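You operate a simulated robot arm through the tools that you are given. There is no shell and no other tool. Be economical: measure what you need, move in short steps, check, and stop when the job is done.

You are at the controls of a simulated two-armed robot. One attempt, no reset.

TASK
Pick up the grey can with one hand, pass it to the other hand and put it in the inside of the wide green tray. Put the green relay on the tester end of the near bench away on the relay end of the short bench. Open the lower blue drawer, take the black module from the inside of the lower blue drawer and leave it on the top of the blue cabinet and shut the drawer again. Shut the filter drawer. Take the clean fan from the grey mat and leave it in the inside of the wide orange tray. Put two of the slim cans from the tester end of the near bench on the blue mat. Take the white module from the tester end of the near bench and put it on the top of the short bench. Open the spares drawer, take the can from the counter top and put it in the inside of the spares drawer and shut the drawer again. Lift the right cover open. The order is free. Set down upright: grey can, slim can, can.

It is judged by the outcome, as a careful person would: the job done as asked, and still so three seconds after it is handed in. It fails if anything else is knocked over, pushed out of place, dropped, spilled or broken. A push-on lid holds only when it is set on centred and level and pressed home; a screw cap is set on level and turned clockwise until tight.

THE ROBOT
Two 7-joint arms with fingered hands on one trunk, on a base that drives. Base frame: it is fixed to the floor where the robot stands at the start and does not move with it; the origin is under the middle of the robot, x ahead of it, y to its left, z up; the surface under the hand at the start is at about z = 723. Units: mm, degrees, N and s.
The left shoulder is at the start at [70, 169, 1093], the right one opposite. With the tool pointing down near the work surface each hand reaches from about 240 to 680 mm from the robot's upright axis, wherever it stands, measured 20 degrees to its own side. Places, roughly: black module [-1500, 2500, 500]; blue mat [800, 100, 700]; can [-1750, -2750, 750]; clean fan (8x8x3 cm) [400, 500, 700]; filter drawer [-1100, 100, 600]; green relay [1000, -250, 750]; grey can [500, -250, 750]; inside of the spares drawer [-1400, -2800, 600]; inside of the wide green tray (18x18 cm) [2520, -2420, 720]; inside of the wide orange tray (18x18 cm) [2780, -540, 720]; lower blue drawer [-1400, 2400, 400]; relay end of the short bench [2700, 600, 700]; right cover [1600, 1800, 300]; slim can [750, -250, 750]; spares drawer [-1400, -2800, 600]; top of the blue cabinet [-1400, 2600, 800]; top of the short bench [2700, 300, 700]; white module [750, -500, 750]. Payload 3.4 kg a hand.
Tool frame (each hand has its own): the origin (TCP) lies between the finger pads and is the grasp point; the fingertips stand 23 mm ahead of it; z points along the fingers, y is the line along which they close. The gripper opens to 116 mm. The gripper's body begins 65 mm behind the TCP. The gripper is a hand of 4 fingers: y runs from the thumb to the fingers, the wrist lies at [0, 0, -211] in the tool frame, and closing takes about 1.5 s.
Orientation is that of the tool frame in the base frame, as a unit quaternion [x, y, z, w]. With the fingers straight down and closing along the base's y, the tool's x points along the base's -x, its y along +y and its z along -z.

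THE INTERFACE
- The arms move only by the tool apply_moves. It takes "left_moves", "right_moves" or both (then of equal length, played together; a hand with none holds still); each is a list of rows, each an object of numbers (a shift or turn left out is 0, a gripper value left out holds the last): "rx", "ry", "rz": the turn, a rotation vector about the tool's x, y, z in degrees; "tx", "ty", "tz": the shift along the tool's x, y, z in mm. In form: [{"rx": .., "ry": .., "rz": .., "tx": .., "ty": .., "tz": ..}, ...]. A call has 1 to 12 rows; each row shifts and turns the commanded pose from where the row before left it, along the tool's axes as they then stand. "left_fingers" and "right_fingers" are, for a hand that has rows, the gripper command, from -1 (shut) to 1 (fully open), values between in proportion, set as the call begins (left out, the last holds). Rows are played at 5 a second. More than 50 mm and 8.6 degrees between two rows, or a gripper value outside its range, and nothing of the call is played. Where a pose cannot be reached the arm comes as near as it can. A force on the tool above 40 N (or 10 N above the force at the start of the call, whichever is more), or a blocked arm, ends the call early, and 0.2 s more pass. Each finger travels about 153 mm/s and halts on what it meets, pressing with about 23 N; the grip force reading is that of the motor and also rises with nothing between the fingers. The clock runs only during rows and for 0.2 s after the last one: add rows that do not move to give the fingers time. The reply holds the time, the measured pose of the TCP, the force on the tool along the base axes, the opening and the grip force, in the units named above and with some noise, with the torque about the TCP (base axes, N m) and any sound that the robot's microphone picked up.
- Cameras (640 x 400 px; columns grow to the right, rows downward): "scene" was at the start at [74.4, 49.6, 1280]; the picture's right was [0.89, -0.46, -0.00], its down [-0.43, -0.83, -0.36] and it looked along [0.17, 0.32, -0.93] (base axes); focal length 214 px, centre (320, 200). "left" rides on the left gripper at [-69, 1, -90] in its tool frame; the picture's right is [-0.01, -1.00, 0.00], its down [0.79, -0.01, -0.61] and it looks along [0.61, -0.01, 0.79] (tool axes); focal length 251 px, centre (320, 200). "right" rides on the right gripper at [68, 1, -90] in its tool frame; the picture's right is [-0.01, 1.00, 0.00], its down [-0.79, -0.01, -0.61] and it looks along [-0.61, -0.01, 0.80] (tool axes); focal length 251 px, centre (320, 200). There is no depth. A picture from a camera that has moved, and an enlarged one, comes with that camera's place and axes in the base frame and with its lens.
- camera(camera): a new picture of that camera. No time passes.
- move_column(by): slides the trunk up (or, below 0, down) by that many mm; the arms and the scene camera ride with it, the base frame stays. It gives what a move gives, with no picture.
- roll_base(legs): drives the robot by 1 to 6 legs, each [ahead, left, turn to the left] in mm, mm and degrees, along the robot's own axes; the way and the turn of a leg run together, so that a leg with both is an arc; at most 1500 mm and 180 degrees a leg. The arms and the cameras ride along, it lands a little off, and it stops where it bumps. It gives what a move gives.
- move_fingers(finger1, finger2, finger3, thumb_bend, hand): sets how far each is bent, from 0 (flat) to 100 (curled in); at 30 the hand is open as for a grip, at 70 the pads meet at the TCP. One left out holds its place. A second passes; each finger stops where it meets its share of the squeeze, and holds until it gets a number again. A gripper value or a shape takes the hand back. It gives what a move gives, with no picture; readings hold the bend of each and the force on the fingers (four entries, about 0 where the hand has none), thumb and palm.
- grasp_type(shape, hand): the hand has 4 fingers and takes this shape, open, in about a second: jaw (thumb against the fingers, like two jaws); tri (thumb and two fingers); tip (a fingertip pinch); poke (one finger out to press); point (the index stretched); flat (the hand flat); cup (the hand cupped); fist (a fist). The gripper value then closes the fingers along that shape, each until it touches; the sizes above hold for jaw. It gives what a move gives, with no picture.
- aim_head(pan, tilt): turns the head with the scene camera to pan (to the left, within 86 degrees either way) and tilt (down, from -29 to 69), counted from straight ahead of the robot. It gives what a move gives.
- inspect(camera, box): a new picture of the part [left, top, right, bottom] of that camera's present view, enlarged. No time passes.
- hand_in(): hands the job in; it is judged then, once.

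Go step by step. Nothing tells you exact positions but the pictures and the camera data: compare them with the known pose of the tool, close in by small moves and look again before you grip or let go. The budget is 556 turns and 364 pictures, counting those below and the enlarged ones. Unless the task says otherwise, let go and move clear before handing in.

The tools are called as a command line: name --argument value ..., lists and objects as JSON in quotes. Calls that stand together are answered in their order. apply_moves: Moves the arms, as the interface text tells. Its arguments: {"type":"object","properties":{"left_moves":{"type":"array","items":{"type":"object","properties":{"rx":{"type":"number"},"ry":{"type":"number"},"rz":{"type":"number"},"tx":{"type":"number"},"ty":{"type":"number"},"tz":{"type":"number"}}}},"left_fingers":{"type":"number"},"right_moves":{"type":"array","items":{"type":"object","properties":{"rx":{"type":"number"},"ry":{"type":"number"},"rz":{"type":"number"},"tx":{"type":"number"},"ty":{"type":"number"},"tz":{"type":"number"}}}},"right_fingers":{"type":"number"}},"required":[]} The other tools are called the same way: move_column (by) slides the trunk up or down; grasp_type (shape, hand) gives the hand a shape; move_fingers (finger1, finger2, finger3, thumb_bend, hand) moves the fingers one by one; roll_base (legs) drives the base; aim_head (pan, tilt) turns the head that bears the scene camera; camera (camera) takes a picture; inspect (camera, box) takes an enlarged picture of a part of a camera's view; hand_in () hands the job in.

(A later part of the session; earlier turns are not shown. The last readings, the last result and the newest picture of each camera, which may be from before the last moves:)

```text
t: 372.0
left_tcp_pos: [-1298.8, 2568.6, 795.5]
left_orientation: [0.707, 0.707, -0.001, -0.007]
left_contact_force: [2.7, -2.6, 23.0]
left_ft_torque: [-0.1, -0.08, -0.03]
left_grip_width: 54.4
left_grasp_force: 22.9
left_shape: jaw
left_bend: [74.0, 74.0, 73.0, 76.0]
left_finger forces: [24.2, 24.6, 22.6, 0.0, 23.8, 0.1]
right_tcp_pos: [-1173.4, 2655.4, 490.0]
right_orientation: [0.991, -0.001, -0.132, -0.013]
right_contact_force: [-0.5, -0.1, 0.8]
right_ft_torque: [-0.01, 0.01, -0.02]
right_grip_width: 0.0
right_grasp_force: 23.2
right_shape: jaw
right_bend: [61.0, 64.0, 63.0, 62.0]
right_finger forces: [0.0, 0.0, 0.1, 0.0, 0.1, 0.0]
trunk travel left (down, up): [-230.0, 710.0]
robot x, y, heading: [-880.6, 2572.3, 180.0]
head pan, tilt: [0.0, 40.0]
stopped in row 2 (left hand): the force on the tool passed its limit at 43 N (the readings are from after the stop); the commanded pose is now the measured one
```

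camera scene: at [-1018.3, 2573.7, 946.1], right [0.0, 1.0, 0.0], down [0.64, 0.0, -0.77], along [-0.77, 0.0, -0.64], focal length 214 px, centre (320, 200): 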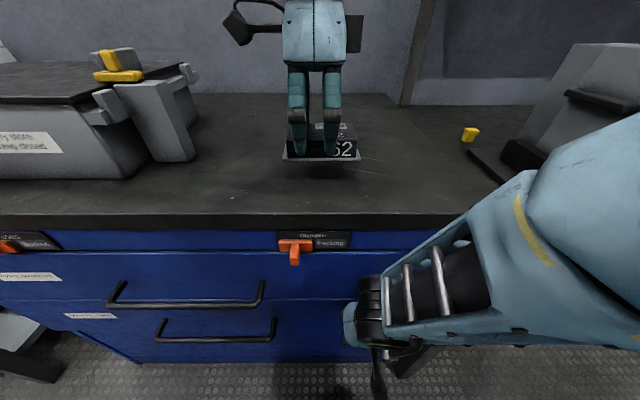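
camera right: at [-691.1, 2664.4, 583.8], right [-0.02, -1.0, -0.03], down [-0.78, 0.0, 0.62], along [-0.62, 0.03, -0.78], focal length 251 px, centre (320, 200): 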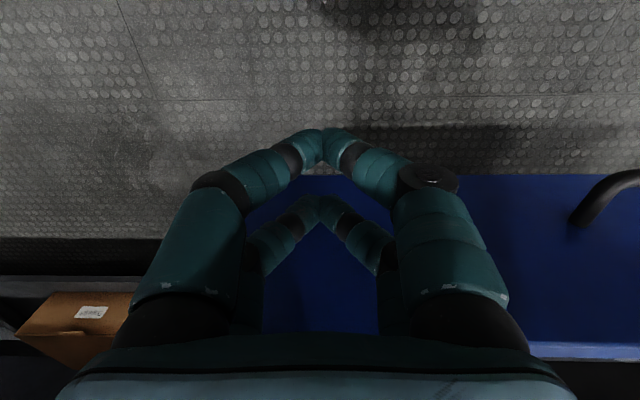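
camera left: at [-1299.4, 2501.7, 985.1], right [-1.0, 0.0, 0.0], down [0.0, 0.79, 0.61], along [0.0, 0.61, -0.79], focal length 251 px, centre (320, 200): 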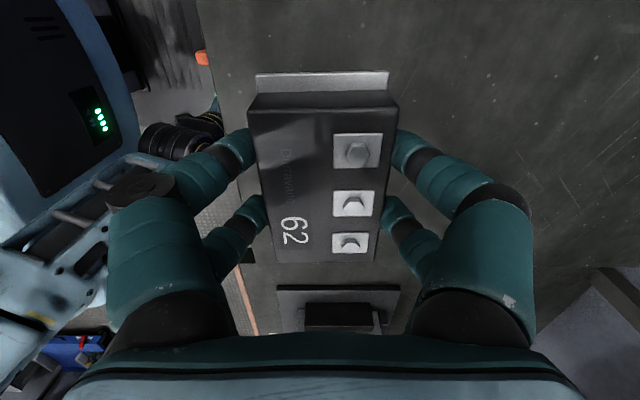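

Contact made. I release, rise and back away.

apply_moves --left_moves '[{"tz": -2}, {}, {}, {}, {}, {"tz": -30}, {"tz": -40}, {"tz": -50}, {"tz": -40}, {}]' --left_fingers 0.7

camera --camera "scene"

```text
t: 374.2
left_tcp_pos: [-1280.5, 2555.2, 913.5]
left_orientation: [0.708, 0.706, -0.001, -0.008]
left_contact_force: [0.1, -0.5, -0.1]
left_ft_torque: [0.01, -0.02, 0.05]
left_grip_width: 98.7
left_grasp_force: 0.0
left_shape: jaw
left_bend: [54.0, 53.0, 53.0, 53.0]
left_finger forces: [0.1, 0.1, 0.1, 0.0, 0.1, 0.0]
left hand out of reach, approached as far as the arm can: row 8, 9
right_tcp_pos: [-1175.8, 2655.0, 488.3]
right_orientation: [0.992, 0.0, -0.129, -0.014]
right_contact_force: [0.5, -0.2, -0.1]
right_ft_torque: [-0.01, -0.01, 0.02]
right_grip_width: 0.0
right_grasp_force: 23.0
right_shape: jaw
right_bend: [61.0, 64.0, 63.0, 62.0]
right_finger forces: [0.0, 0.0, 0.0, 0.0, 0.0, 0.0]
trunk travel left (down, up): [-230.0, 710.0]
robot x, y, heading: [-883.6, 2572.4, 179.9]
head pan, tilt: [0.0, 40.0]
```

```text
156 pictures are left
camera scene: at [-1018.3, 2573.5, 946.1], right [0.0, 1.0, 0.0], down [0.64, 0.0, -0.77], along [-0.77, 0.0, -0.64], focal length 214 px, centre (320, 200)
```

scene: 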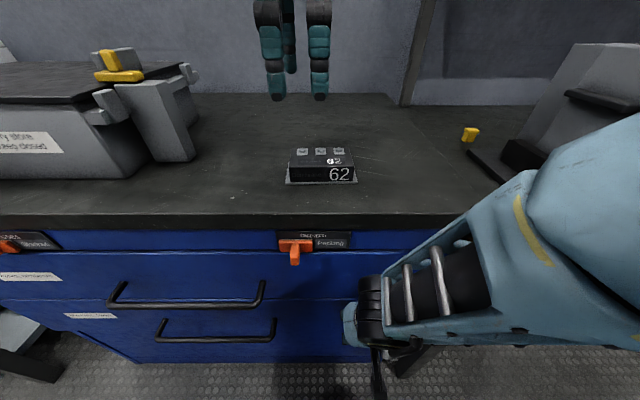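

roll_base --legs '[[-450, 0, 0]]'

camera --camera "scene"

inspect --camera "scene" --box '[160, 100, 430, 260]'

```text
t: 376.9
left_tcp_pos: [-831.7, 2554.2, 914.2]
left_orientation: [0.708, 0.707, -0.001, -0.008]
left_contact_force: [-0.1, -0.8, 0.5]
left_ft_torque: [0.02, -0.03, 0.0]
left_grip_width: 98.5
left_grasp_force: 0.1
left_shape: jaw
left_bend: [54.0, 53.0, 53.0, 53.0]
left_finger forces: [0.0, 0.0, 0.0, 0.0, 0.0, 0.1]
right_tcp_pos: [-724.7, 2655.7, 488.5]
right_orientation: [0.992, -0.001, -0.129, -0.013]
right_contact_force: [0.0, 0.0, 0.2]
right_ft_torque: [-0.02, 0.0, -0.03]
right_grip_width: 0.0
right_grasp_force: 23.4
right_shape: jaw
right_bend: [61.0, 64.0, 63.0, 62.0]
right_finger forces: [0.1, 0.1, 0.1, 0.1, 0.0, 0.1]
trunk travel left (down, up): [-230.0, 710.0]
robot x, y, heading: [-429.6, 2572.2, 180.1]
head pan, tilt: [0.0, 40.0]
```

```text
155 pictures are left
camera scene: at [-568.5, 2572.4, 946.2], right [0.0, 1.0, 0.0], down [0.64, 0.0, -0.77], along [-0.77, 0.0, -0.64], focal length 214 px, centre (320, 200)
```

scene: 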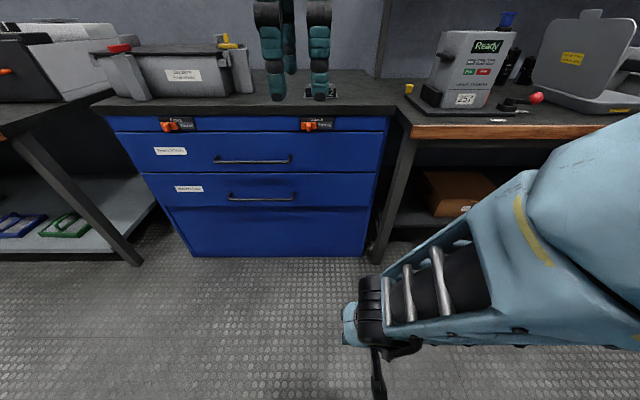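

```text
2.37 times, centred on (295, 180) of scene
camera zoom: at [-568.5, 2572.4, 946.2], right [0.0, 1.0, 0.0], down [0.64, 0.0, -0.77], along [-0.77, 0.0, -0.64], focal length 508 px, centre (379, 247)
```

zoom: 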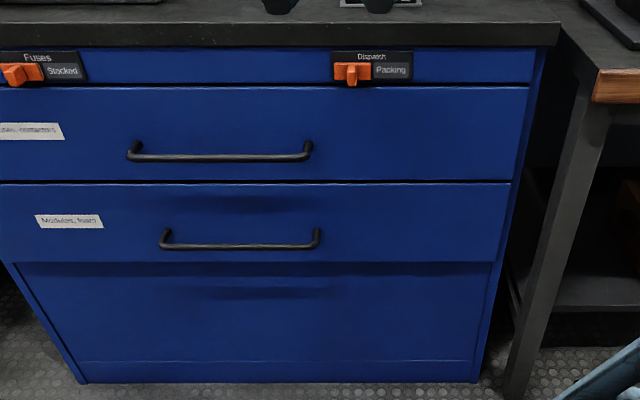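

The drawer is fully shut and the module stands on top. Next the filter drawer: I drive along to it.

roll_base --legs '[[130, 0, 0], [0, 1300, 0], [0, 1000, 0]]'

aim_head --pan 0 --tilt 25

camera --camera "scene"

```text
t: 389.2
left_tcp_pos: [-949.9, 240.9, 913.3]
left_orientation: [0.704, 0.71, 0.0, -0.007]
left_contact_force: [-0.3, 0.4, 0.9]
left_ft_torque: [-0.02, 0.02, 0.0]
left_grip_width: 98.3
left_grasp_force: 0.0
left_shape: jaw
left_bend: [54.0, 53.0, 53.0, 53.0]
left_finger forces: [0.0, 0.0, 0.0, 0.0, 0.0, 0.0]
right_tcp_pos: [-846.0, 341.6, 488.3]
right_orientation: [0.991, 0.004, -0.13, -0.013]
right_contact_force: [0.2, -0.1, -0.8]
right_ft_torque: [0.0, 0.02, 0.02]
right_grip_width: 0.0
right_grasp_force: 22.1
right_shape: jaw
right_bend: [61.0, 64.0, 63.0, 62.0]
right_finger forces: [0.1, 0.1, 0.1, 0.1, 0.0, 0.0]
trunk travel left (down, up): [-230.0, 710.0]
robot x, y, heading: [-550.7, 266.7, -179.6]
head pan, tilt: [0.0, 40.0]
```

```text
t: 389.9
left_tcp_pos: [-951.2, 239.8, 912.2]
left_orientation: [0.704, 0.71, -0.001, -0.006]
left_contact_force: [-0.4, -0.7, 0.2]
left_ft_torque: [0.02, -0.02, 0.01]
left_grip_width: 98.5
left_grasp_force: 0.1
left_shape: jaw
left_bend: [54.0, 53.0, 53.0, 53.0]
left_finger forces: [0.1, 0.0, 0.0, 0.0, 0.1, 0.0]
right_tcp_pos: [-847.2, 341.2, 489.6]
right_orientation: [0.992, 0.005, -0.129, -0.013]
right_contact_force: [-1.1, -0.2, 0.4]
right_ft_torque: [-0.01, -0.04, -0.02]
right_grip_width: 0.1
right_grasp_force: 23.5
right_shape: jaw
right_bend: [61.0, 64.0, 63.0, 62.0]
right_finger forces: [0.1, 0.0, 0.0, 0.1, 0.0, 0.0]
trunk travel left (down, up): [-230.0, 710.0]
robot x, y, heading: [-550.4, 261.7, -179.4]
head pan, tilt: [0.0, 25.0]
```

```text
153 pictures are left
camera scene: at [-695.8, 261.4, 969.4], right [-0.01, 1.0, 0.0], down [0.42, 0.0, -0.91], along [-0.91, -0.01, -0.42], focal length 214 px, centre (320, 200)
```

scene: 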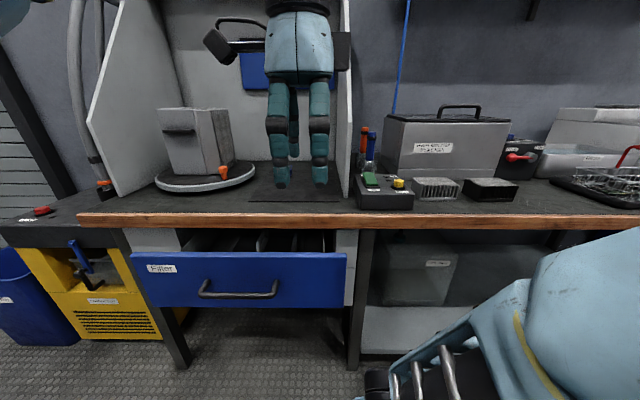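

The filter drawer stands open by its blue front. I line up the closed right hand to the right of its handle.

apply_moves --left_moves '[{"ty": 40, "tz": 20}, {"ty": 40, "tz": 20}, {"ty": 40, "tz": 20}, {"ty": 40}, {}]' --right_moves '[{"tz": -30}, {"tz": -40}, {"tz": -40}, {}, {}]'

roll_base --legs '[[0, 90, -0.5]]'

camera --camera "scene"

```text
t: 391.1
left_tcp_pos: [-791.5, 241.7, 850.6]
left_orientation: [0.703, 0.711, 0.0, -0.007]
left_contact_force: [0.5, -0.6, 0.6]
left_ft_torque: [0.0, 0.02, -0.03]
left_grip_width: 98.6
left_grasp_force: 0.0
left_shape: jaw
left_bend: [54.0, 53.0, 53.0, 53.0]
left_finger forces: [0.0, 0.0, 0.1, 0.0, 0.0, 0.0]
right_tcp_pos: [-840.2, 343.2, 594.8]
right_orientation: [0.992, 0.006, -0.127, -0.013]
right_contact_force: [0.7, 0.2, -0.2]
right_ft_torque: [-0.01, 0.02, -0.01]
right_grip_width: 0.0
right_grasp_force: 22.9
right_shape: jaw
right_bend: [61.0, 64.0, 63.0, 62.0]
right_finger forces: [0.0, 0.0, 0.0, 0.0, 0.0, 0.0]
right hand out of reach, approached as far as the arm can: row 1, 2
trunk travel left (down, up): [-230.0, 710.0]
robot x, y, heading: [-551.5, 259.8, -179.5]
head pan, tilt: [0.0, 25.0]
```

```text
t: 392.2
left_tcp_pos: [-789.8, 153.5, 850.6]
left_orientation: [0.707, 0.707, 0.0, -0.008]
left_contact_force: [0.8, 0.3, -1.1]
left_ft_torque: [0.02, 0.01, -0.01]
left_grip_width: 98.5
left_grasp_force: 0.0
left_shape: jaw
left_bend: [54.0, 53.0, 53.0, 53.0]
left_finger forces: [0.0, 0.0, 0.0, 0.0, 0.0, 0.0]
right_tcp_pos: [-838.9, 256.5, 596.2]
right_orientation: [0.992, 0.001, -0.126, -0.014]
right_contact_force: [0.3, 0.2, -0.2]
right_ft_torque: [0.03, -0.01, 0.01]
right_grip_width: 0.0
right_grasp_force: 22.6
right_shape: jaw
right_bend: [61.0, 64.0, 63.0, 62.0]
right_finger forces: [0.0, 0.0, 0.0, 0.1, 0.1, 0.1]
trunk travel left (down, up): [-230.0, 710.0]
robot x, y, heading: [-548.0, 170.1, 179.8]
head pan, tilt: [0.0, 25.0]
```

```text
152 pictures are left
camera scene: at [-695.5, 171.8, 969.5], right [0.0, 1.0, 0.0], down [0.42, 0.0, -0.91], along [-0.91, 0.0, -0.42], focal length 214 px, centre (320, 200)
```

scene: 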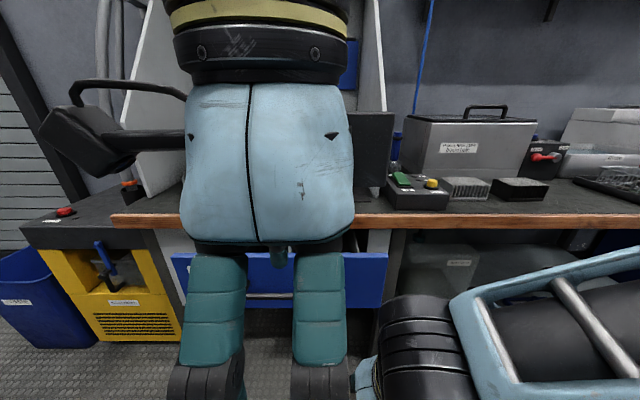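

roll_base --legs '[[150, 0, 0]]'

camera --camera "right"

camera --camera "left"

```text
t: 393.6
left_tcp_pos: [-942.7, 153.3, 850.5]
left_orientation: [0.706, 0.708, -0.001, -0.007]
left_contact_force: [0.1, -0.3, 0.2]
left_ft_torque: [-0.01, -0.03, 0.02]
left_grip_width: 98.6
left_grasp_force: 0.1
left_shape: jaw
left_bend: [54.0, 53.0, 53.0, 53.0]
left_finger forces: [0.0, 0.1, 0.0, 0.0, 0.0, 0.1]
right_tcp_pos: [-990.2, 256.5, 595.4]
right_orientation: [0.992, 0.002, -0.126, -0.013]
right_contact_force: [-0.6, -0.4, 0.2]
right_ft_torque: [-0.02, -0.01, -0.01]
right_grip_width: 0.0
right_grasp_force: 23.4
right_shape: jaw
right_bend: [61.0, 64.0, 63.0, 62.0]
right_finger forces: [0.1, 0.0, 0.0, 0.1, 0.1, 0.0]
trunk travel left (down, up): [-230.0, 710.0]
robot x, y, heading: [-702.3, 173.0, 180.1]
head pan, tilt: [0.0, 25.0]
```

```text
151 pictures are left
camera right: at [-902.1, 254.3, 664.5], right [-0.01, -1.0, -0.02], down [-0.62, -0.01, 0.79], along [-0.79, 0.02, -0.62], focal length 251 px, centre (320, 200)
```

right: 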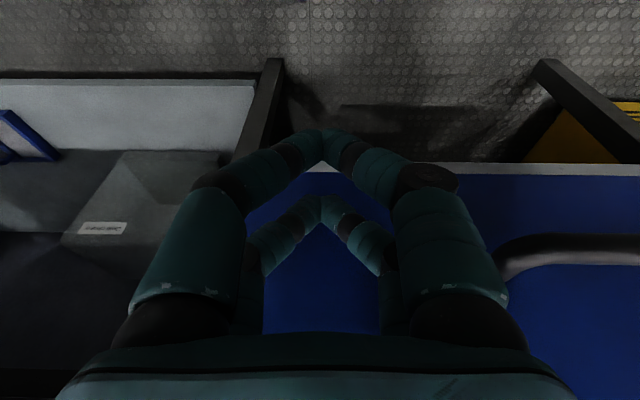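

```text
150 pictures are left
camera left: at [-941.1, 85.9, 939.8], right [-1.0, -0.01, 0.01], down [0.0, 0.79, 0.61], along [-0.01, 0.61, -0.79], focal length 251 px, centre (320, 200)
```

left: 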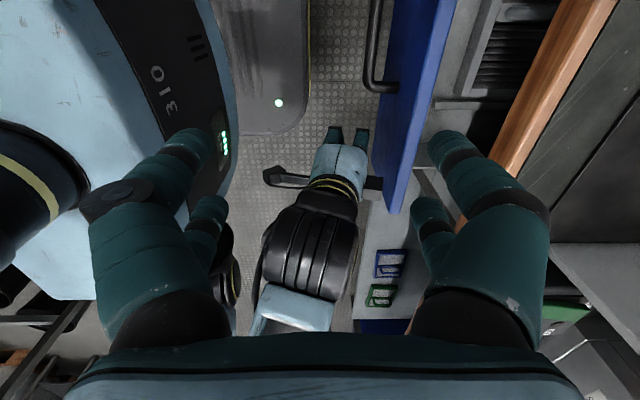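

roll_base --legs '[[80, 0, 0]]'

camera --camera "left"

```text
t: 394.7
left_tcp_pos: [-1022.8, 153.4, 851.7]
left_orientation: [0.706, 0.708, -0.001, -0.006]
left_contact_force: [-1.2, 0.4, -0.4]
left_ft_torque: [0.0, -0.03, -0.04]
left_grip_width: 98.6
left_grasp_force: 0.0
left_shape: jaw
left_bend: [54.0, 53.0, 53.0, 53.0]
left_finger forces: [0.0, 0.1, 0.0, 0.0, 0.0, 0.0]
right_tcp_pos: [-1070.7, 256.2, 595.4]
right_orientation: [0.992, 0.001, -0.126, -0.014]
right_contact_force: [-0.8, -0.2, -0.6]
right_ft_torque: [0.03, -0.01, -0.03]
right_grip_width: 0.0
right_grasp_force: 22.7
right_shape: jaw
right_bend: [61.0, 64.0, 63.0, 62.0]
right_finger forces: [0.1, 0.1, 0.0, 0.0, 0.0, 0.1]
trunk travel left (down, up): [-230.0, 710.0]
robot x, y, heading: [-782.9, 175.5, -180.0]
head pan, tilt: [0.0, 25.0]
```

```text
149 pictures are left
camera left: at [-1021.4, 85.7, 939.7], right [-1.0, -0.01, 0.01], down [0.0, 0.79, 0.61], along [-0.02, 0.61, -0.79], focal length 251 px, centre (320, 200)
```

left: 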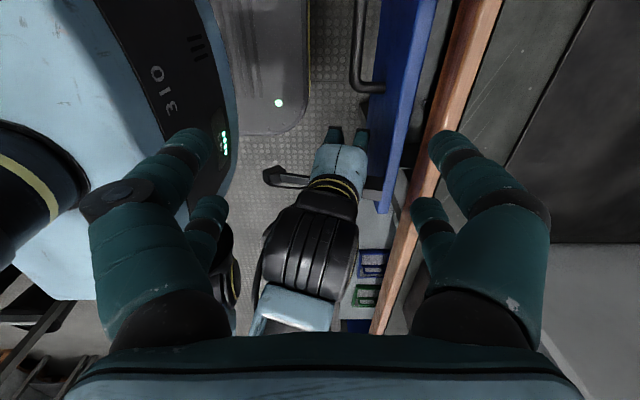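

roll_base --legs '[[40, 0, 0]]'

roll_base --legs '[[30, 0, 0]]'

camera --camera "left"

```text
t: 395.6
left_tcp_pos: [-1062.6, 153.7, 851.2]
left_orientation: [0.706, 0.708, -0.001, -0.007]
left_contact_force: [0.8, 0.0, 0.7]
left_ft_torque: [-0.01, -0.03, -0.01]
left_grip_width: 98.3
left_grasp_force: 0.1
left_shape: jaw
left_bend: [54.0, 53.0, 53.0, 53.0]
left_finger forces: [0.0, 0.0, 0.0, 0.0, 0.0, 0.0]
right_tcp_pos: [-1110.1, 257.4, 595.1]
right_orientation: [0.992, 0.002, -0.126, -0.014]
right_contact_force: [0.0, -0.3, -1.1]
right_ft_torque: [-0.04, -0.03, 0.0]
right_grip_width: 0.0
right_grasp_force: 22.9
right_shape: jaw
right_bend: [61.0, 64.0, 63.0, 62.0]
right_finger forces: [0.0, 0.1, 0.0, 0.0, 0.0, 0.0]
trunk travel left (down, up): [-230.0, 710.0]
robot x, y, heading: [-821.4, 170.9, -179.8]
head pan, tilt: [0.0, 25.0]
```

```text
t: 396.4
left_tcp_pos: [-1073.8, 154.4, 850.6]
left_orientation: [0.706, 0.708, -0.001, -0.007]
left_contact_force: [-0.7, 0.8, 0.9]
left_ft_torque: [0.01, -0.02, 0.0]
left_grip_width: 98.6
left_grasp_force: 0.0
left_shape: jaw
left_bend: [54.0, 53.0, 53.0, 53.0]
left_finger forces: [0.0, 0.0, 0.0, 0.0, 0.0, 0.0]
right_tcp_pos: [-1116.0, 256.5, 593.1]
right_orientation: [0.993, 0.001, -0.12, -0.016]
right_contact_force: [10.1, -0.3, 1.0]
right_ft_torque: [-0.02, -0.12, 0.04]
right_grip_width: 0.0
right_grasp_force: 23.1
right_shape: jaw
right_bend: [61.0, 65.0, 64.0, 62.0]
right_finger forces: [0.0, 0.0, 0.0, 0.0, 0.1, 0.1]
trunk travel left (down, up): [-230.0, 710.0]
robot x, y, heading: [-834.2, 173.6, 180.0]
head pan, tilt: [0.0, 25.0]
stopped in leg 1: the force on the tool passed its limit at 79 N (the readings are from after the stop); the commanded pose is now the measured one
```

```text
148 pictures are left
camera left: at [-1071.5, 85.7, 940.3], right [-1.0, -0.01, 0.01], down [0.0, 0.79, 0.61], along [-0.02, 0.61, -0.79], focal length 251 px, centre (320, 200)
```

left: 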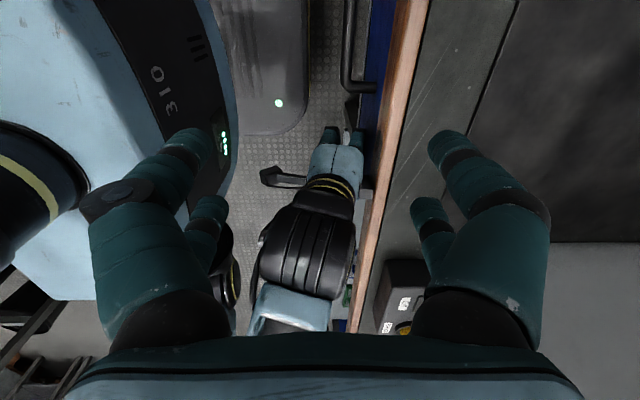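

It reached a hard stop. I back off and check that the drawer is flush.

roll_base --legs '[[-350, 0, 0]]'

aim_head --pan 5 --tilt 30

camera --camera "scene"

camera --camera "right"

```text
t: 398.6
left_tcp_pos: [-722.7, 154.1, 851.1]
left_orientation: [0.705, 0.71, -0.001, -0.008]
left_contact_force: [0.9, 0.0, 1.1]
left_ft_torque: [-0.01, 0.01, 0.03]
left_grip_width: 98.6
left_grasp_force: 0.0
left_shape: jaw
left_bend: [54.0, 53.0, 53.0, 53.0]
left_finger forces: [0.1, 0.1, 0.0, 0.1, 0.0, 0.1]
right_tcp_pos: [-765.1, 256.1, 592.8]
right_orientation: [0.993, 0.004, -0.12, -0.014]
right_contact_force: [0.2, 0.3, -0.4]
right_ft_torque: [-0.01, -0.01, -0.02]
right_grip_width: 0.0
right_grasp_force: 22.9
right_shape: jaw
right_bend: [61.0, 65.0, 64.0, 62.0]
right_finger forces: [0.0, 0.0, 0.0, 0.1, 0.0, 0.1]
trunk travel left (down, up): [-230.0, 710.0]
robot x, y, heading: [-483.5, 173.1, -179.6]
head pan, tilt: [0.0, 25.0]
```

```text
t: 399.3
left_tcp_pos: [-721.1, 153.3, 851.0]
left_orientation: [0.705, 0.709, -0.001, -0.006]
left_contact_force: [-0.1, 0.3, -0.7]
left_ft_torque: [0.01, 0.0, -0.02]
left_grip_width: 98.4
left_grasp_force: 0.1
left_shape: jaw
left_bend: [54.0, 53.0, 53.0, 53.0]
left_finger forces: [0.1, 0.0, 0.0, 0.0, 0.0, 0.1]
right_tcp_pos: [-765.4, 255.8, 592.1]
right_orientation: [0.993, 0.003, -0.12, -0.014]
right_contact_force: [0.3, -0.7, 0.3]
right_ft_torque: [0.02, 0.01, 0.0]
right_grip_width: 0.0
right_grasp_force: 23.2
right_shape: jaw
right_bend: [61.0, 65.0, 64.0, 62.0]
right_finger forces: [0.1, 0.0, 0.0, 0.0, 0.0, 0.0]
trunk travel left (down, up): [-230.0, 710.0]
robot x, y, heading: [-480.2, 177.1, -179.6]
head pan, tilt: [5.0, 30.0]
```

```text
147 pictures are left
camera scene: at [-624.5, 164.9, 961.5], right [-0.09, 1.0, 0.0], down [0.5, 0.05, -0.87], along [-0.86, -0.08, -0.5], focal length 214 px, centre (320, 200)
```

scene: 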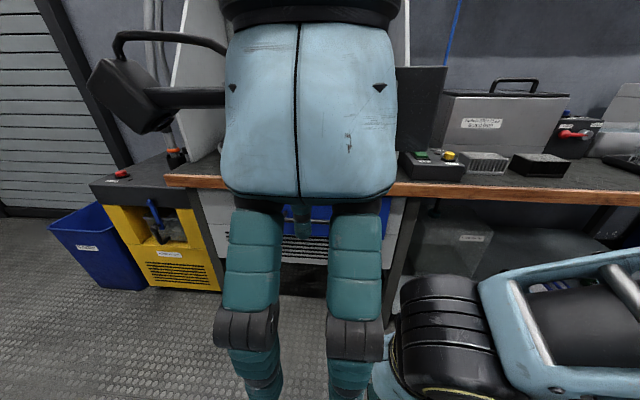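

```text
146 pictures are left
camera right: at [-678.5, 254.6, 663.7], right [-0.01, -1.0, -0.03], down [-0.63, -0.02, 0.78], along [-0.78, 0.02, -0.63], focal length 251 px, centre (320, 200)
```

right: 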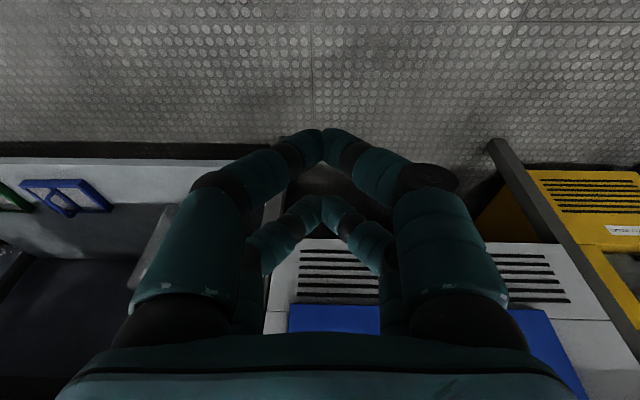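

move_column --by 370

apply_moves --left_moves '[{"tx": -40, "tz": -30}, {"tx": -40}, {"tx": -40}, {"tx": -40}, {}]'

camera --camera "scene"

```text
t: 402.9
left_tcp_pos: [-721.8, 153.8, 1219.8]
left_orientation: [0.706, 0.709, -0.002, -0.006]
left_contact_force: [0.6, -0.2, 0.6]
left_ft_torque: [-0.01, -0.01, 0.01]
left_grip_width: 98.5
left_grasp_force: 0.0
left_shape: jaw
left_bend: [54.0, 53.0, 53.0, 53.0]
left_finger forces: [0.0, 0.1, 0.0, 0.0, 0.1, 0.1]
right_tcp_pos: [-764.4, 256.1, 962.9]
right_orientation: [0.993, 0.003, -0.12, -0.015]
right_contact_force: [0.0, -0.4, -1.1]
right_ft_torque: [-0.01, 0.01, -0.05]
right_grip_width: 0.0
right_grasp_force: 22.9
right_shape: jaw
right_bend: [61.0, 65.0, 64.0, 62.0]
right_finger forces: [0.1, 0.0, 0.0, 0.0, 0.0, 0.0]
trunk travel left (down, up): [-600.0, 340.0]
robot x, y, heading: [-485.6, 177.0, -179.8]
head pan, tilt: [5.0, 30.0]
```

```text
t: 404.1
left_tcp_pos: [-723.6, -3.8, 1245.4]
left_orientation: [0.705, 0.709, -0.001, -0.007]
left_contact_force: [0.4, 0.2, -0.4]
left_ft_torque: [-0.01, 0.0, 0.01]
left_grip_width: 98.3
left_grasp_force: 0.0
left_shape: jaw
left_bend: [54.0, 53.0, 53.0, 53.0]
left_finger forces: [0.0, 0.1, 0.0, 0.2, 0.1, 0.0]
left hand out of reach, approached as far as the arm can: row 4
right_tcp_pos: [-766.9, 256.3, 962.7]
right_orientation: [0.993, 0.002, -0.119, -0.014]
right_contact_force: [-1.2, 0.1, -0.1]
right_ft_torque: [0.01, -0.03, 0.03]
right_grip_width: 0.0
right_grasp_force: 23.6
right_shape: jaw
right_bend: [61.0, 65.0, 64.0, 62.0]
right_finger forces: [0.0, 0.1, 0.0, 0.0, 0.0, 0.0]
trunk travel left (down, up): [-600.0, 340.0]
robot x, y, heading: [-480.6, 168.7, -179.7]
head pan, tilt: [5.0, 30.0]
```

```text
145 pictures are left
camera scene: at [-626.0, 165.8, 1331.3], right [-0.09, 1.0, 0.0], down [0.5, 0.04, -0.87], along [-0.86, -0.08, -0.5], focal length 214 px, centre (320, 200)
```

scene: 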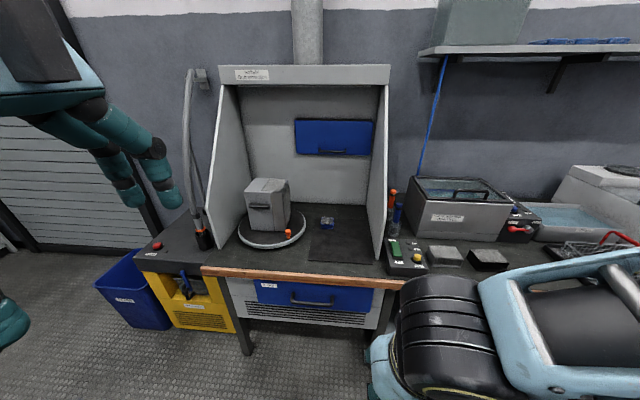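

inspect --camera "scene" --box '[190, 240, 420, 350]'

```text
2.78 times, centred on (305, 295) of scene
camera zoom: at [-626.0, 165.8, 1331.3], right [-0.09, 1.0, 0.0], down [0.5, 0.04, -0.87], along [-0.86, -0.08, -0.5], focal length 597 px, centre (362, -64)
```

zoom: 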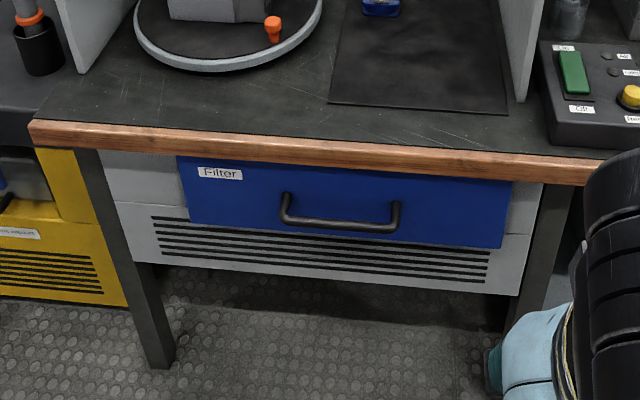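

The filter drawer is shut. Next I drive to the counter with the spares drawer.

roll_base --legs '[[-60, 0, 0], [0, 1400, 0], [0, 0, 90]]'

aim_head --pan -15 --tilt 25

camera --camera "scene"

```text
t: 415.6
left_tcp_pos: [-227.6, -1480.1, 1245.5]
left_orientation: [-0.013, 1.0, -0.006, -0.004]
left_contact_force: [-0.6, -1.4, 0.7]
left_ft_torque: [0.01, 0.04, -0.02]
left_grip_width: 98.3
left_grasp_force: 0.0
left_shape: jaw
left_bend: [54.0, 53.0, 53.0, 53.0]
left_finger forces: [0.0, 0.0, 0.0, 0.0, 0.0, 0.0]
right_tcp_pos: [-486.2, -1529.1, 962.7]
right_orientation: [0.693, 0.71, -0.095, 0.076]
right_contact_force: [-0.7, -0.4, 0.8]
right_ft_torque: [0.0, -0.01, 0.01]
right_grip_width: 0.0
right_grasp_force: 23.7
right_shape: jaw
right_bend: [61.0, 65.0, 64.0, 62.0]
right_finger forces: [0.0, 0.0, 0.0, 0.0, 0.0, 0.0]
trunk travel left (down, up): [-600.0, 340.0]
robot x, y, heading: [-407.9, -1244.2, -88.7]
head pan, tilt: [5.0, 30.0]
```

```text
t: 416.4
left_tcp_pos: [-227.6, -1479.0, 1246.0]
left_orientation: [-0.012, 1.0, -0.007, -0.004]
left_contact_force: [-0.5, -0.2, 1.1]
left_ft_torque: [0.04, 0.02, 0.03]
left_grip_width: 98.7
left_grasp_force: 0.1
left_shape: jaw
left_bend: [54.0, 53.0, 53.0, 53.0]
left_finger forces: [0.0, 0.0, 0.0, 0.0, 0.1, 0.0]
right_tcp_pos: [-486.6, -1528.6, 962.9]
right_orientation: [0.693, 0.71, -0.094, 0.076]
right_contact_force: [0.4, 0.3, -0.3]
right_ft_torque: [0.0, 0.0, 0.0]
right_grip_width: 0.0
right_grasp_force: 23.5
right_shape: jaw
right_bend: [61.0, 65.0, 64.0, 62.0]
right_finger forces: [0.1, 0.0, 0.0, 0.0, 0.0, 0.0]
trunk travel left (down, up): [-600.0, 340.0]
robot x, y, heading: [-410.2, -1246.6, -88.8]
head pan, tilt: [-15.0, 25.0]
```

```text
143 pictures are left
camera scene: at [-430.7, -1383.0, 1339.5], right [-0.97, 0.24, 0.0], down [0.1, 0.41, -0.91], along [-0.21, -0.88, -0.42], focal length 214 px, centre (320, 200)
```

scene: 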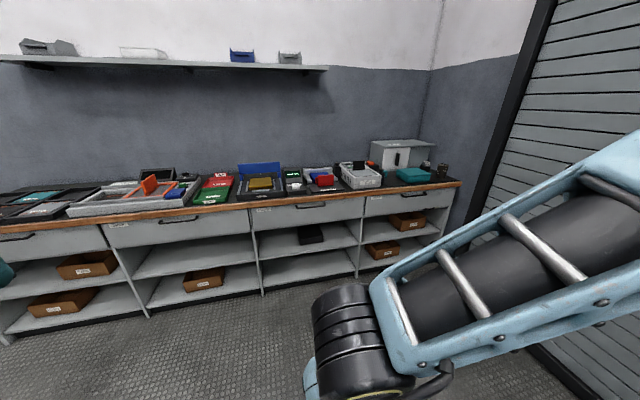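

roll_base --legs '[[0, 0, -1.2], [0, -1050, 0], [550, 0, 0]]'

aim_head --pan 0 --tilt 30

camera --camera "scene"

```text
t: 420.2
left_tcp_pos: [-878.2, -1484.1, 1246.8]
left_orientation: [-0.005, 1.0, -0.007, -0.005]
left_contact_force: [-0.6, 0.0, -0.4]
left_ft_torque: [-0.03, -0.02, -0.03]
left_grip_width: 98.5
left_grasp_force: 0.0
left_shape: jaw
left_bend: [54.0, 53.0, 53.0, 53.0]
left_finger forces: [0.0, 0.0, 0.0, 0.0, 0.0, 0.0]
right_tcp_pos: [-1137.4, -1530.2, 961.8]
right_orientation: [0.699, 0.705, -0.094, 0.076]
right_contact_force: [-1.2, 0.1, 0.3]
right_ft_torque: [0.03, -0.07, 0.0]
right_grip_width: 0.1
right_grasp_force: 23.0
right_shape: jaw
right_bend: [61.0, 65.0, 64.0, 62.0]
right_finger forces: [0.0, 0.0, 0.0, 0.0, 0.1, 0.1]
trunk travel left (down, up): [-600.0, 340.0]
robot x, y, heading: [-1055.4, -1244.4, -89.7]
head pan, tilt: [-15.0, 25.0]
stopped in leg 2: the robot was blocked; the commanded pose is now the measured one
```

```text
t: 421.0
left_tcp_pos: [-875.6, -1484.7, 1247.0]
left_orientation: [-0.004, 1.0, -0.006, -0.005]
left_contact_force: [0.5, 0.3, -0.1]
left_ft_torque: [0.03, 0.03, -0.03]
left_grip_width: 98.2
left_grasp_force: 0.0
left_shape: jaw
left_bend: [54.0, 53.0, 53.0, 53.0]
left_finger forces: [0.0, 0.0, 0.0, 0.1, 0.0, 0.1]
right_tcp_pos: [-1136.1, -1529.5, 962.3]
right_orientation: [0.699, 0.704, -0.095, 0.075]
right_contact_force: [0.4, 0.1, -0.5]
right_ft_torque: [0.01, 0.03, -0.01]
right_grip_width: 0.1
right_grasp_force: 22.9
right_shape: jaw
right_bend: [61.0, 65.0, 64.0, 62.0]
right_finger forces: [0.0, 0.0, 0.0, 0.0, 0.1, 0.0]
trunk travel left (down, up): [-600.0, 340.0]
robot x, y, heading: [-1051.7, -1244.6, -89.4]
head pan, tilt: [0.0, 30.0]
```

```text
142 pictures are left
camera scene: at [-1054.6, -1386.2, 1331.5], right [-1.0, -0.01, 0.0], down [0.0, 0.5, -0.87], along [0.01, -0.87, -0.5], focal length 214 px, centre (320, 200)
```

scene: 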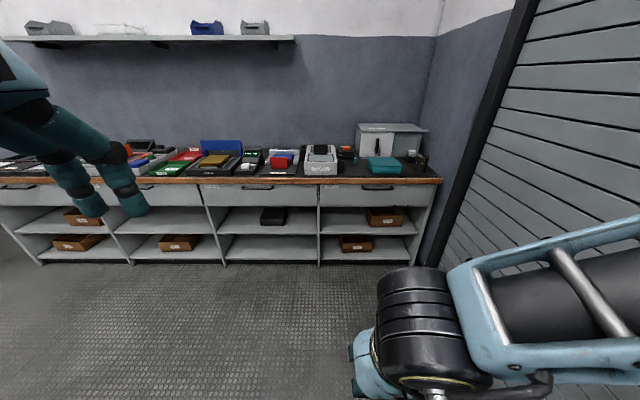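

The base was blocked on its right, perhaps by the blue bin. I look.

aim_head --pan -80 --tilt 45

camera --camera "scene"

```text
t: 422.5
left_tcp_pos: [-876.3, -1483.6, 1246.5]
left_orientation: [-0.005, 1.0, -0.006, -0.005]
left_contact_force: [-0.6, -0.3, -0.1]
left_ft_torque: [0.01, 0.02, 0.02]
left_grip_width: 98.6
left_grasp_force: 0.1
left_shape: jaw
left_bend: [54.0, 53.0, 53.0, 53.0]
left_finger forces: [0.1, 0.0, 0.1, 0.1, 0.1, 0.0]
right_tcp_pos: [-1134.9, -1529.6, 962.5]
right_orientation: [0.699, 0.705, -0.095, 0.075]
right_contact_force: [-0.2, -0.5, 0.3]
right_ft_torque: [0.0, -0.01, 0.01]
right_grip_width: 0.1
right_grasp_force: 23.1
right_shape: jaw
right_bend: [61.0, 65.0, 64.0, 62.0]
right_finger forces: [0.0, 0.0, 0.0, 0.1, 0.0, 0.0]
trunk travel left (down, up): [-600.0, 340.0]
robot x, y, heading: [-1051.4, -1249.6, -89.8]
head pan, tilt: [-80.0, 45.0]
```

```text
141 pictures are left
camera scene: at [-1134.3, -1310.6, 1308.9], right [-0.18, 0.98, 0.0], down [0.7, 0.13, -0.71], along [-0.7, -0.13, -0.71], focal length 214 px, centre (320, 200)
```

scene: 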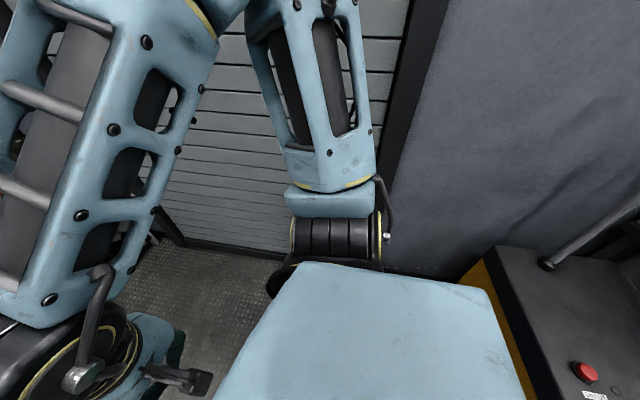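

roll_base --legs '[[0, 60, 0], [500, 0, 0]]'

aim_head --pan -86 --tilt 35

camera --camera "scene"

```text
t: 426.0
left_tcp_pos: [-810.8, -1982.8, 1246.2]
left_orientation: [-0.006, 1.0, -0.006, -0.005]
left_contact_force: [0.5, 0.2, 0.1]
left_ft_torque: [-0.02, -0.01, 0.01]
left_grip_width: 98.6
left_grasp_force: 0.1
left_shape: jaw
left_bend: [54.0, 53.0, 53.0, 53.0]
left_finger forces: [0.1, 0.0, 0.1, 0.1, 0.0, 0.0]
right_tcp_pos: [-1070.9, -2028.9, 962.7]
right_orientation: [0.697, 0.706, -0.094, 0.075]
right_contact_force: [0.0, 0.3, -0.1]
right_ft_torque: [0.0, 0.02, 0.0]
right_grip_width: 0.0
right_grasp_force: 22.9
right_shape: jaw
right_bend: [61.0, 65.0, 64.0, 62.0]
right_finger forces: [0.0, 0.0, 0.1, 0.0, 0.0, 0.1]
trunk travel left (down, up): [-600.0, 340.0]
robot x, y, heading: [-989.5, -1742.0, -89.4]
head pan, tilt: [-80.0, 45.0]
```

```text
t: 426.7
left_tcp_pos: [-811.3, -1983.8, 1246.1]
left_orientation: [-0.007, 1.0, -0.006, -0.005]
left_contact_force: [0.2, 0.2, -0.5]
left_ft_torque: [0.0, 0.0, 0.04]
left_grip_width: 98.4
left_grasp_force: 0.0
left_shape: jaw
left_bend: [54.0, 53.0, 53.0, 53.0]
left_finger forces: [0.0, 0.0, 0.0, 0.0, 0.0, 0.0]
right_tcp_pos: [-1070.8, -2028.3, 962.1]
right_orientation: [0.698, 0.706, -0.095, 0.076]
right_contact_force: [-1.3, -0.8, -0.1]
right_ft_torque: [0.0, 0.04, 0.0]
right_grip_width: 0.0
right_grasp_force: 22.9
right_shape: jaw
right_bend: [61.0, 65.0, 64.0, 62.0]
right_finger forces: [0.0, 0.0, 0.0, 0.0, 0.1, 0.1]
trunk travel left (down, up): [-600.0, 340.0]
robot x, y, heading: [-990.0, -1745.7, -89.5]
head pan, tilt: [-85.9, 35.0]
```

```text
140 pictures are left
camera scene: at [-1078.2, -1802.1, 1323.7], right [-0.08, 1.0, 0.0], down [0.57, 0.05, -0.82], along [-0.82, -0.07, -0.57], focal length 214 px, centre (320, 200)
```

scene: 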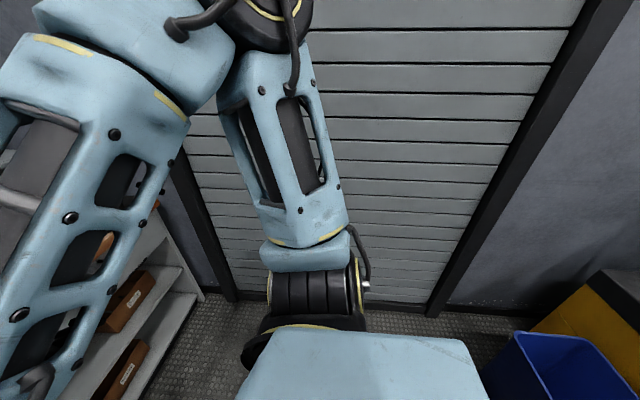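

inspect --camera "scene" --box '[440, 250, 640, 400]'

```text
2.67 times, centred on (540, 325) of scene
camera zoom: at [-1078.2, -1802.1, 1323.7], right [-0.08, 1.0, 0.0], down [0.57, 0.05, -0.82], along [-0.82, -0.07, -0.57], focal length 572 px, centre (-267, -133)
```

zoom: 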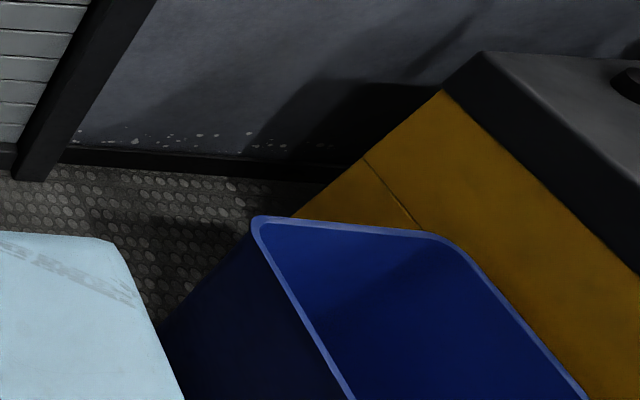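

aim_head --pan -25 --tilt 30

camera --camera "scene"

inspect --camera "scene" --box '[250, 90, 490, 250]'

```text
t: 428.0
left_tcp_pos: [-810.6, -1982.1, 1245.7]
left_orientation: [-0.006, 1.0, -0.006, -0.005]
left_contact_force: [0.3, 0.6, 0.6]
left_ft_torque: [0.02, 0.0, -0.01]
left_grip_width: 98.6
left_grasp_force: 0.2
left_shape: jaw
left_bend: [54.0, 53.0, 53.0, 53.0]
left_finger forces: [0.0, 0.0, 0.1, 0.0, 0.1, 0.0]
right_tcp_pos: [-1070.7, -2028.5, 963.6]
right_orientation: [0.698, 0.706, -0.095, 0.075]
right_contact_force: [0.3, 0.3, 1.0]
right_ft_torque: [0.0, -0.01, -0.01]
right_grip_width: 0.0
right_grasp_force: 23.5
right_shape: jaw
right_bend: [61.0, 65.0, 64.0, 62.0]
right_finger forces: [0.0, 0.0, 0.0, 0.1, 0.0, 0.0]
trunk travel left (down, up): [-600.0, 340.0]
robot x, y, heading: [-988.8, -1744.5, -89.5]
head pan, tilt: [-25.0, 30.0]
```

```text
138 pictures are left
camera scene: at [-1028.0, -1877.0, 1331.5], right [-0.91, 0.42, 0.0], down [0.21, 0.46, -0.87], along [-0.36, -0.79, -0.5], focal length 214 px, centre (320, 200)
```

scene: 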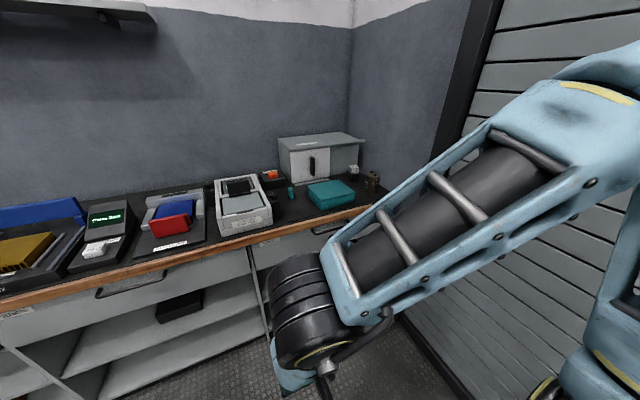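

```text
2.50 times, centred on (370, 170) of scene
camera zoom: at [-1028.0, -1877.0, 1331.5], right [-0.91, 0.42, 0.0], down [0.21, 0.46, -0.87], along [-0.36, -0.79, -0.5], focal length 536 px, centre (195, 275)
```

zoom: 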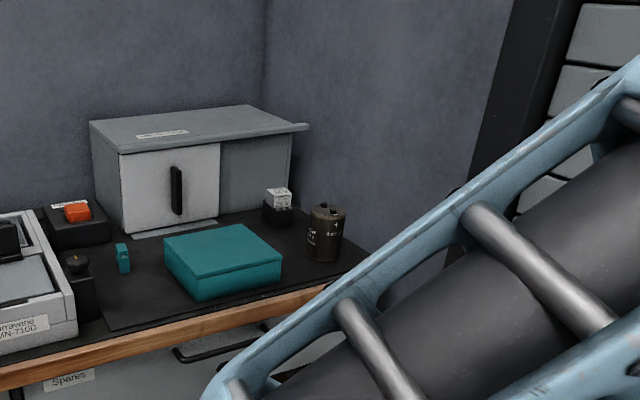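

The can stands at about (−1772, −2763) near the wall; the "Spares" drawer is below at x≈−1400. I straighten the right hand and move closer.

apply_moves --right_moves '[{"ry": 7, "tx": -20}, {"ry": 7, "tx": -30}, {"tx": -40}, {"tx": -40}, {}]' --right_fingers 0.4

roll_base --legs '[[0, -390, -0.4], [250, 0, 0]]'

aim_head --pan -15 --tilt 40

camera --camera "scene"

```text
t: 429.2
left_tcp_pos: [-811.1, -1982.3, 1246.5]
left_orientation: [-0.006, 1.0, -0.005, -0.005]
left_contact_force: [0.6, 0.2, 0.2]
left_ft_torque: [-0.04, 0.03, -0.02]
left_grip_width: 98.6
left_grasp_force: 0.1
left_shape: jaw
left_bend: [54.0, 53.0, 53.0, 53.0]
left_finger forces: [0.0, 0.0, 0.0, 0.0, 0.1, 0.1]
right_tcp_pos: [-1069.0, -2155.3, 971.3]
right_orientation: [0.704, 0.71, -0.009, -0.011]
right_contact_force: [0.4, 1.3, -0.2]
right_ft_torque: [-0.03, -0.01, 0.02]
right_grip_width: 80.7
right_grasp_force: 0.1
right_shape: jaw
right_bend: [67.0, 67.0, 67.0, 67.0]
right_finger forces: [0.0, 0.1, 0.0, 0.0, 0.0, 0.1]
trunk travel left (down, up): [-600.0, 340.0]
robot x, y, heading: [-990.9, -1745.9, -89.4]
head pan, tilt: [-25.0, 30.0]
```

```text
t: 433.1
left_tcp_pos: [-1208.4, -2237.4, 1247.1]
left_orientation: [-0.001, 1.0, -0.007, -0.005]
left_contact_force: [-0.2, -0.3, 0.1]
left_ft_torque: [-0.03, 0.02, -0.01]
left_grip_width: 98.5
left_grasp_force: 0.2
left_shape: jaw
left_bend: [54.0, 53.0, 53.0, 53.0]
left_finger forces: [0.0, 0.0, 0.1, 0.0, 0.0, 0.0]
right_tcp_pos: [-1468.8, -2407.7, 971.3]
right_orientation: [0.707, 0.707, -0.01, -0.012]
right_contact_force: [-0.2, 0.4, -0.3]
right_ft_torque: [0.0, 0.01, 0.0]
right_grip_width: 80.5
right_grasp_force: 0.1
right_shape: jaw
right_bend: [67.0, 67.0, 67.0, 67.0]
right_finger forces: [0.1, 0.0, 0.0, 0.1, 0.1, 0.0]
trunk travel left (down, up): [-600.0, 340.0]
robot x, y, heading: [-1385.8, -2001.0, -89.9]
head pan, tilt: [-25.0, 30.0]
```

```text
t: 433.9
left_tcp_pos: [-1209.0, -2238.0, 1246.2]
left_orientation: [-0.001, 1.0, -0.006, -0.006]
left_contact_force: [-0.3, -0.3, 0.5]
left_ft_torque: [0.0, 0.01, 0.0]
left_grip_width: 98.5
left_grasp_force: 0.0
left_shape: jaw
left_bend: [54.0, 53.0, 53.0, 53.0]
left_finger forces: [0.0, 0.1, 0.1, 0.0, 0.0, 0.1]
right_tcp_pos: [-1469.1, -2410.1, 971.2]
right_orientation: [0.707, 0.707, -0.01, -0.012]
right_contact_force: [-0.2, 0.4, -0.6]
right_ft_torque: [0.04, 0.0, -0.01]
right_grip_width: 80.5
right_grasp_force: 0.1
right_shape: jaw
right_bend: [67.0, 67.0, 67.0, 67.0]
right_finger forces: [0.0, 0.1, 0.0, 0.0, 0.0, 0.0]
trunk travel left (down, up): [-600.0, 340.0]
robot x, y, heading: [-1389.3, -1999.7, -90.0]
head pan, tilt: [-15.0, 40.0]
```

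```text
136 pictures are left
camera scene: at [-1409.3, -2130.7, 1316.1], right [-0.97, 0.26, 0.0], down [0.17, 0.62, -0.77], along [-0.2, -0.74, -0.64], focal length 214 px, centre (320, 200)
```

scene: 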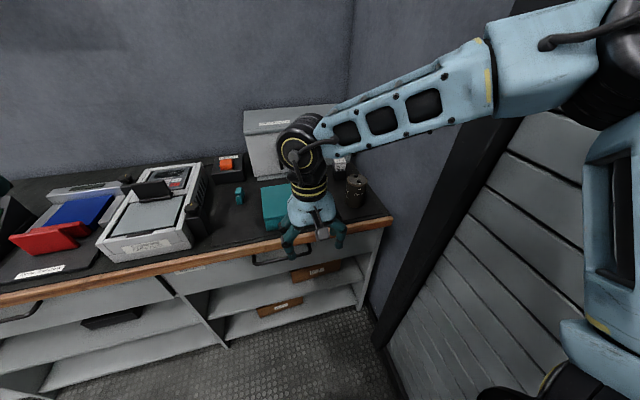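

apply_moves --right_moves '[{"ty": -45, "rx": 0.9, "ry": -0.8}, {"ty": -45}, {"ty": -45}, {"ty": -45}, {}]'

camera --camera "scene"

camera --camera "right"

```text
t: 435.3
left_tcp_pos: [-1164.8, -2241.3, 1242.9]
left_orientation: [-0.023, 1.0, -0.008, -0.017]
left_contact_force: [-0.6, -0.9, 0.3]
left_ft_torque: [0.06, -0.05, 0.0]
left_grip_width: 98.4
left_grasp_force: 0.1
left_shape: jaw
left_bend: [54.0, 53.0, 53.0, 53.0]
left_finger forces: [0.0, 0.0, 0.1, 0.0, 0.1, 0.0]
right_tcp_pos: [-1600.0, -2431.6, 990.2]
right_orientation: [0.689, 0.723, -0.032, -0.021]
right_contact_force: [-0.5, -0.1, -0.4]
right_ft_torque: [-0.03, 0.0, 0.01]
right_grip_width: 81.1
right_grasp_force: 0.1
right_shape: jaw
right_bend: [67.0, 67.0, 67.0, 67.0]
right_finger forces: [0.0, 0.1, 0.1, 0.0, 0.0, 0.1]
trunk travel left (down, up): [-600.0, 340.0]
robot x, y, heading: [-1377.2, -2011.7, -87.7]
head pan, tilt: [-15.0, 40.0]
stopped in row 5 (right hand): the arm was blocked; the commanded pose is now the measured one
```

```text
135 pictures are left
camera scene: at [-1348.0, -2141.2, 1318.4], right [-0.98, 0.22, 0.04], down [0.11, 0.63, -0.77], along [-0.19, -0.75, -0.63], focal length 214 px, centre (320, 200)
```

scene: 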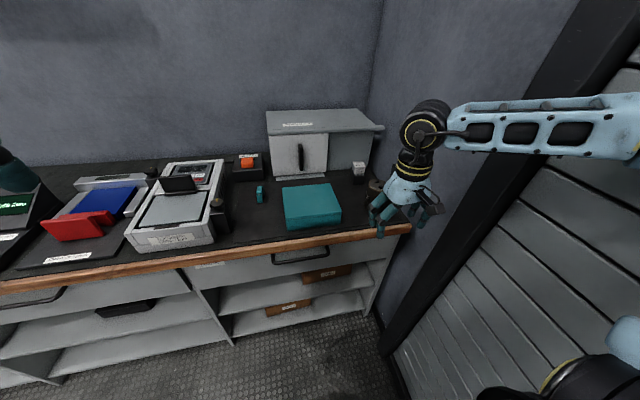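

```text
134 pictures are left
camera right: at [-1596.4, -2362.2, 1078.4], right [1.0, 0.04, -0.08], down [0.08, -0.78, 0.62], along [-0.04, -0.62, -0.78], focal length 251 px, centre (320, 200)
```

right: 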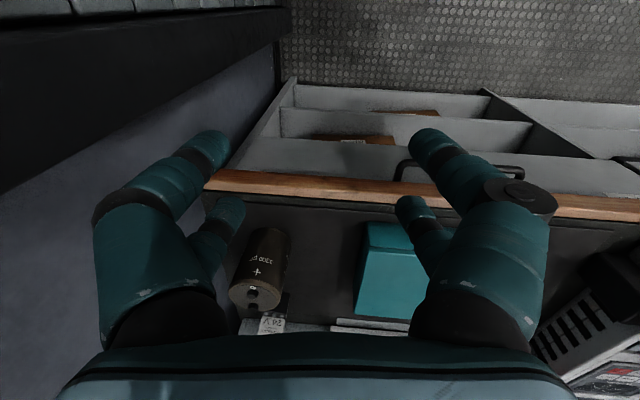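

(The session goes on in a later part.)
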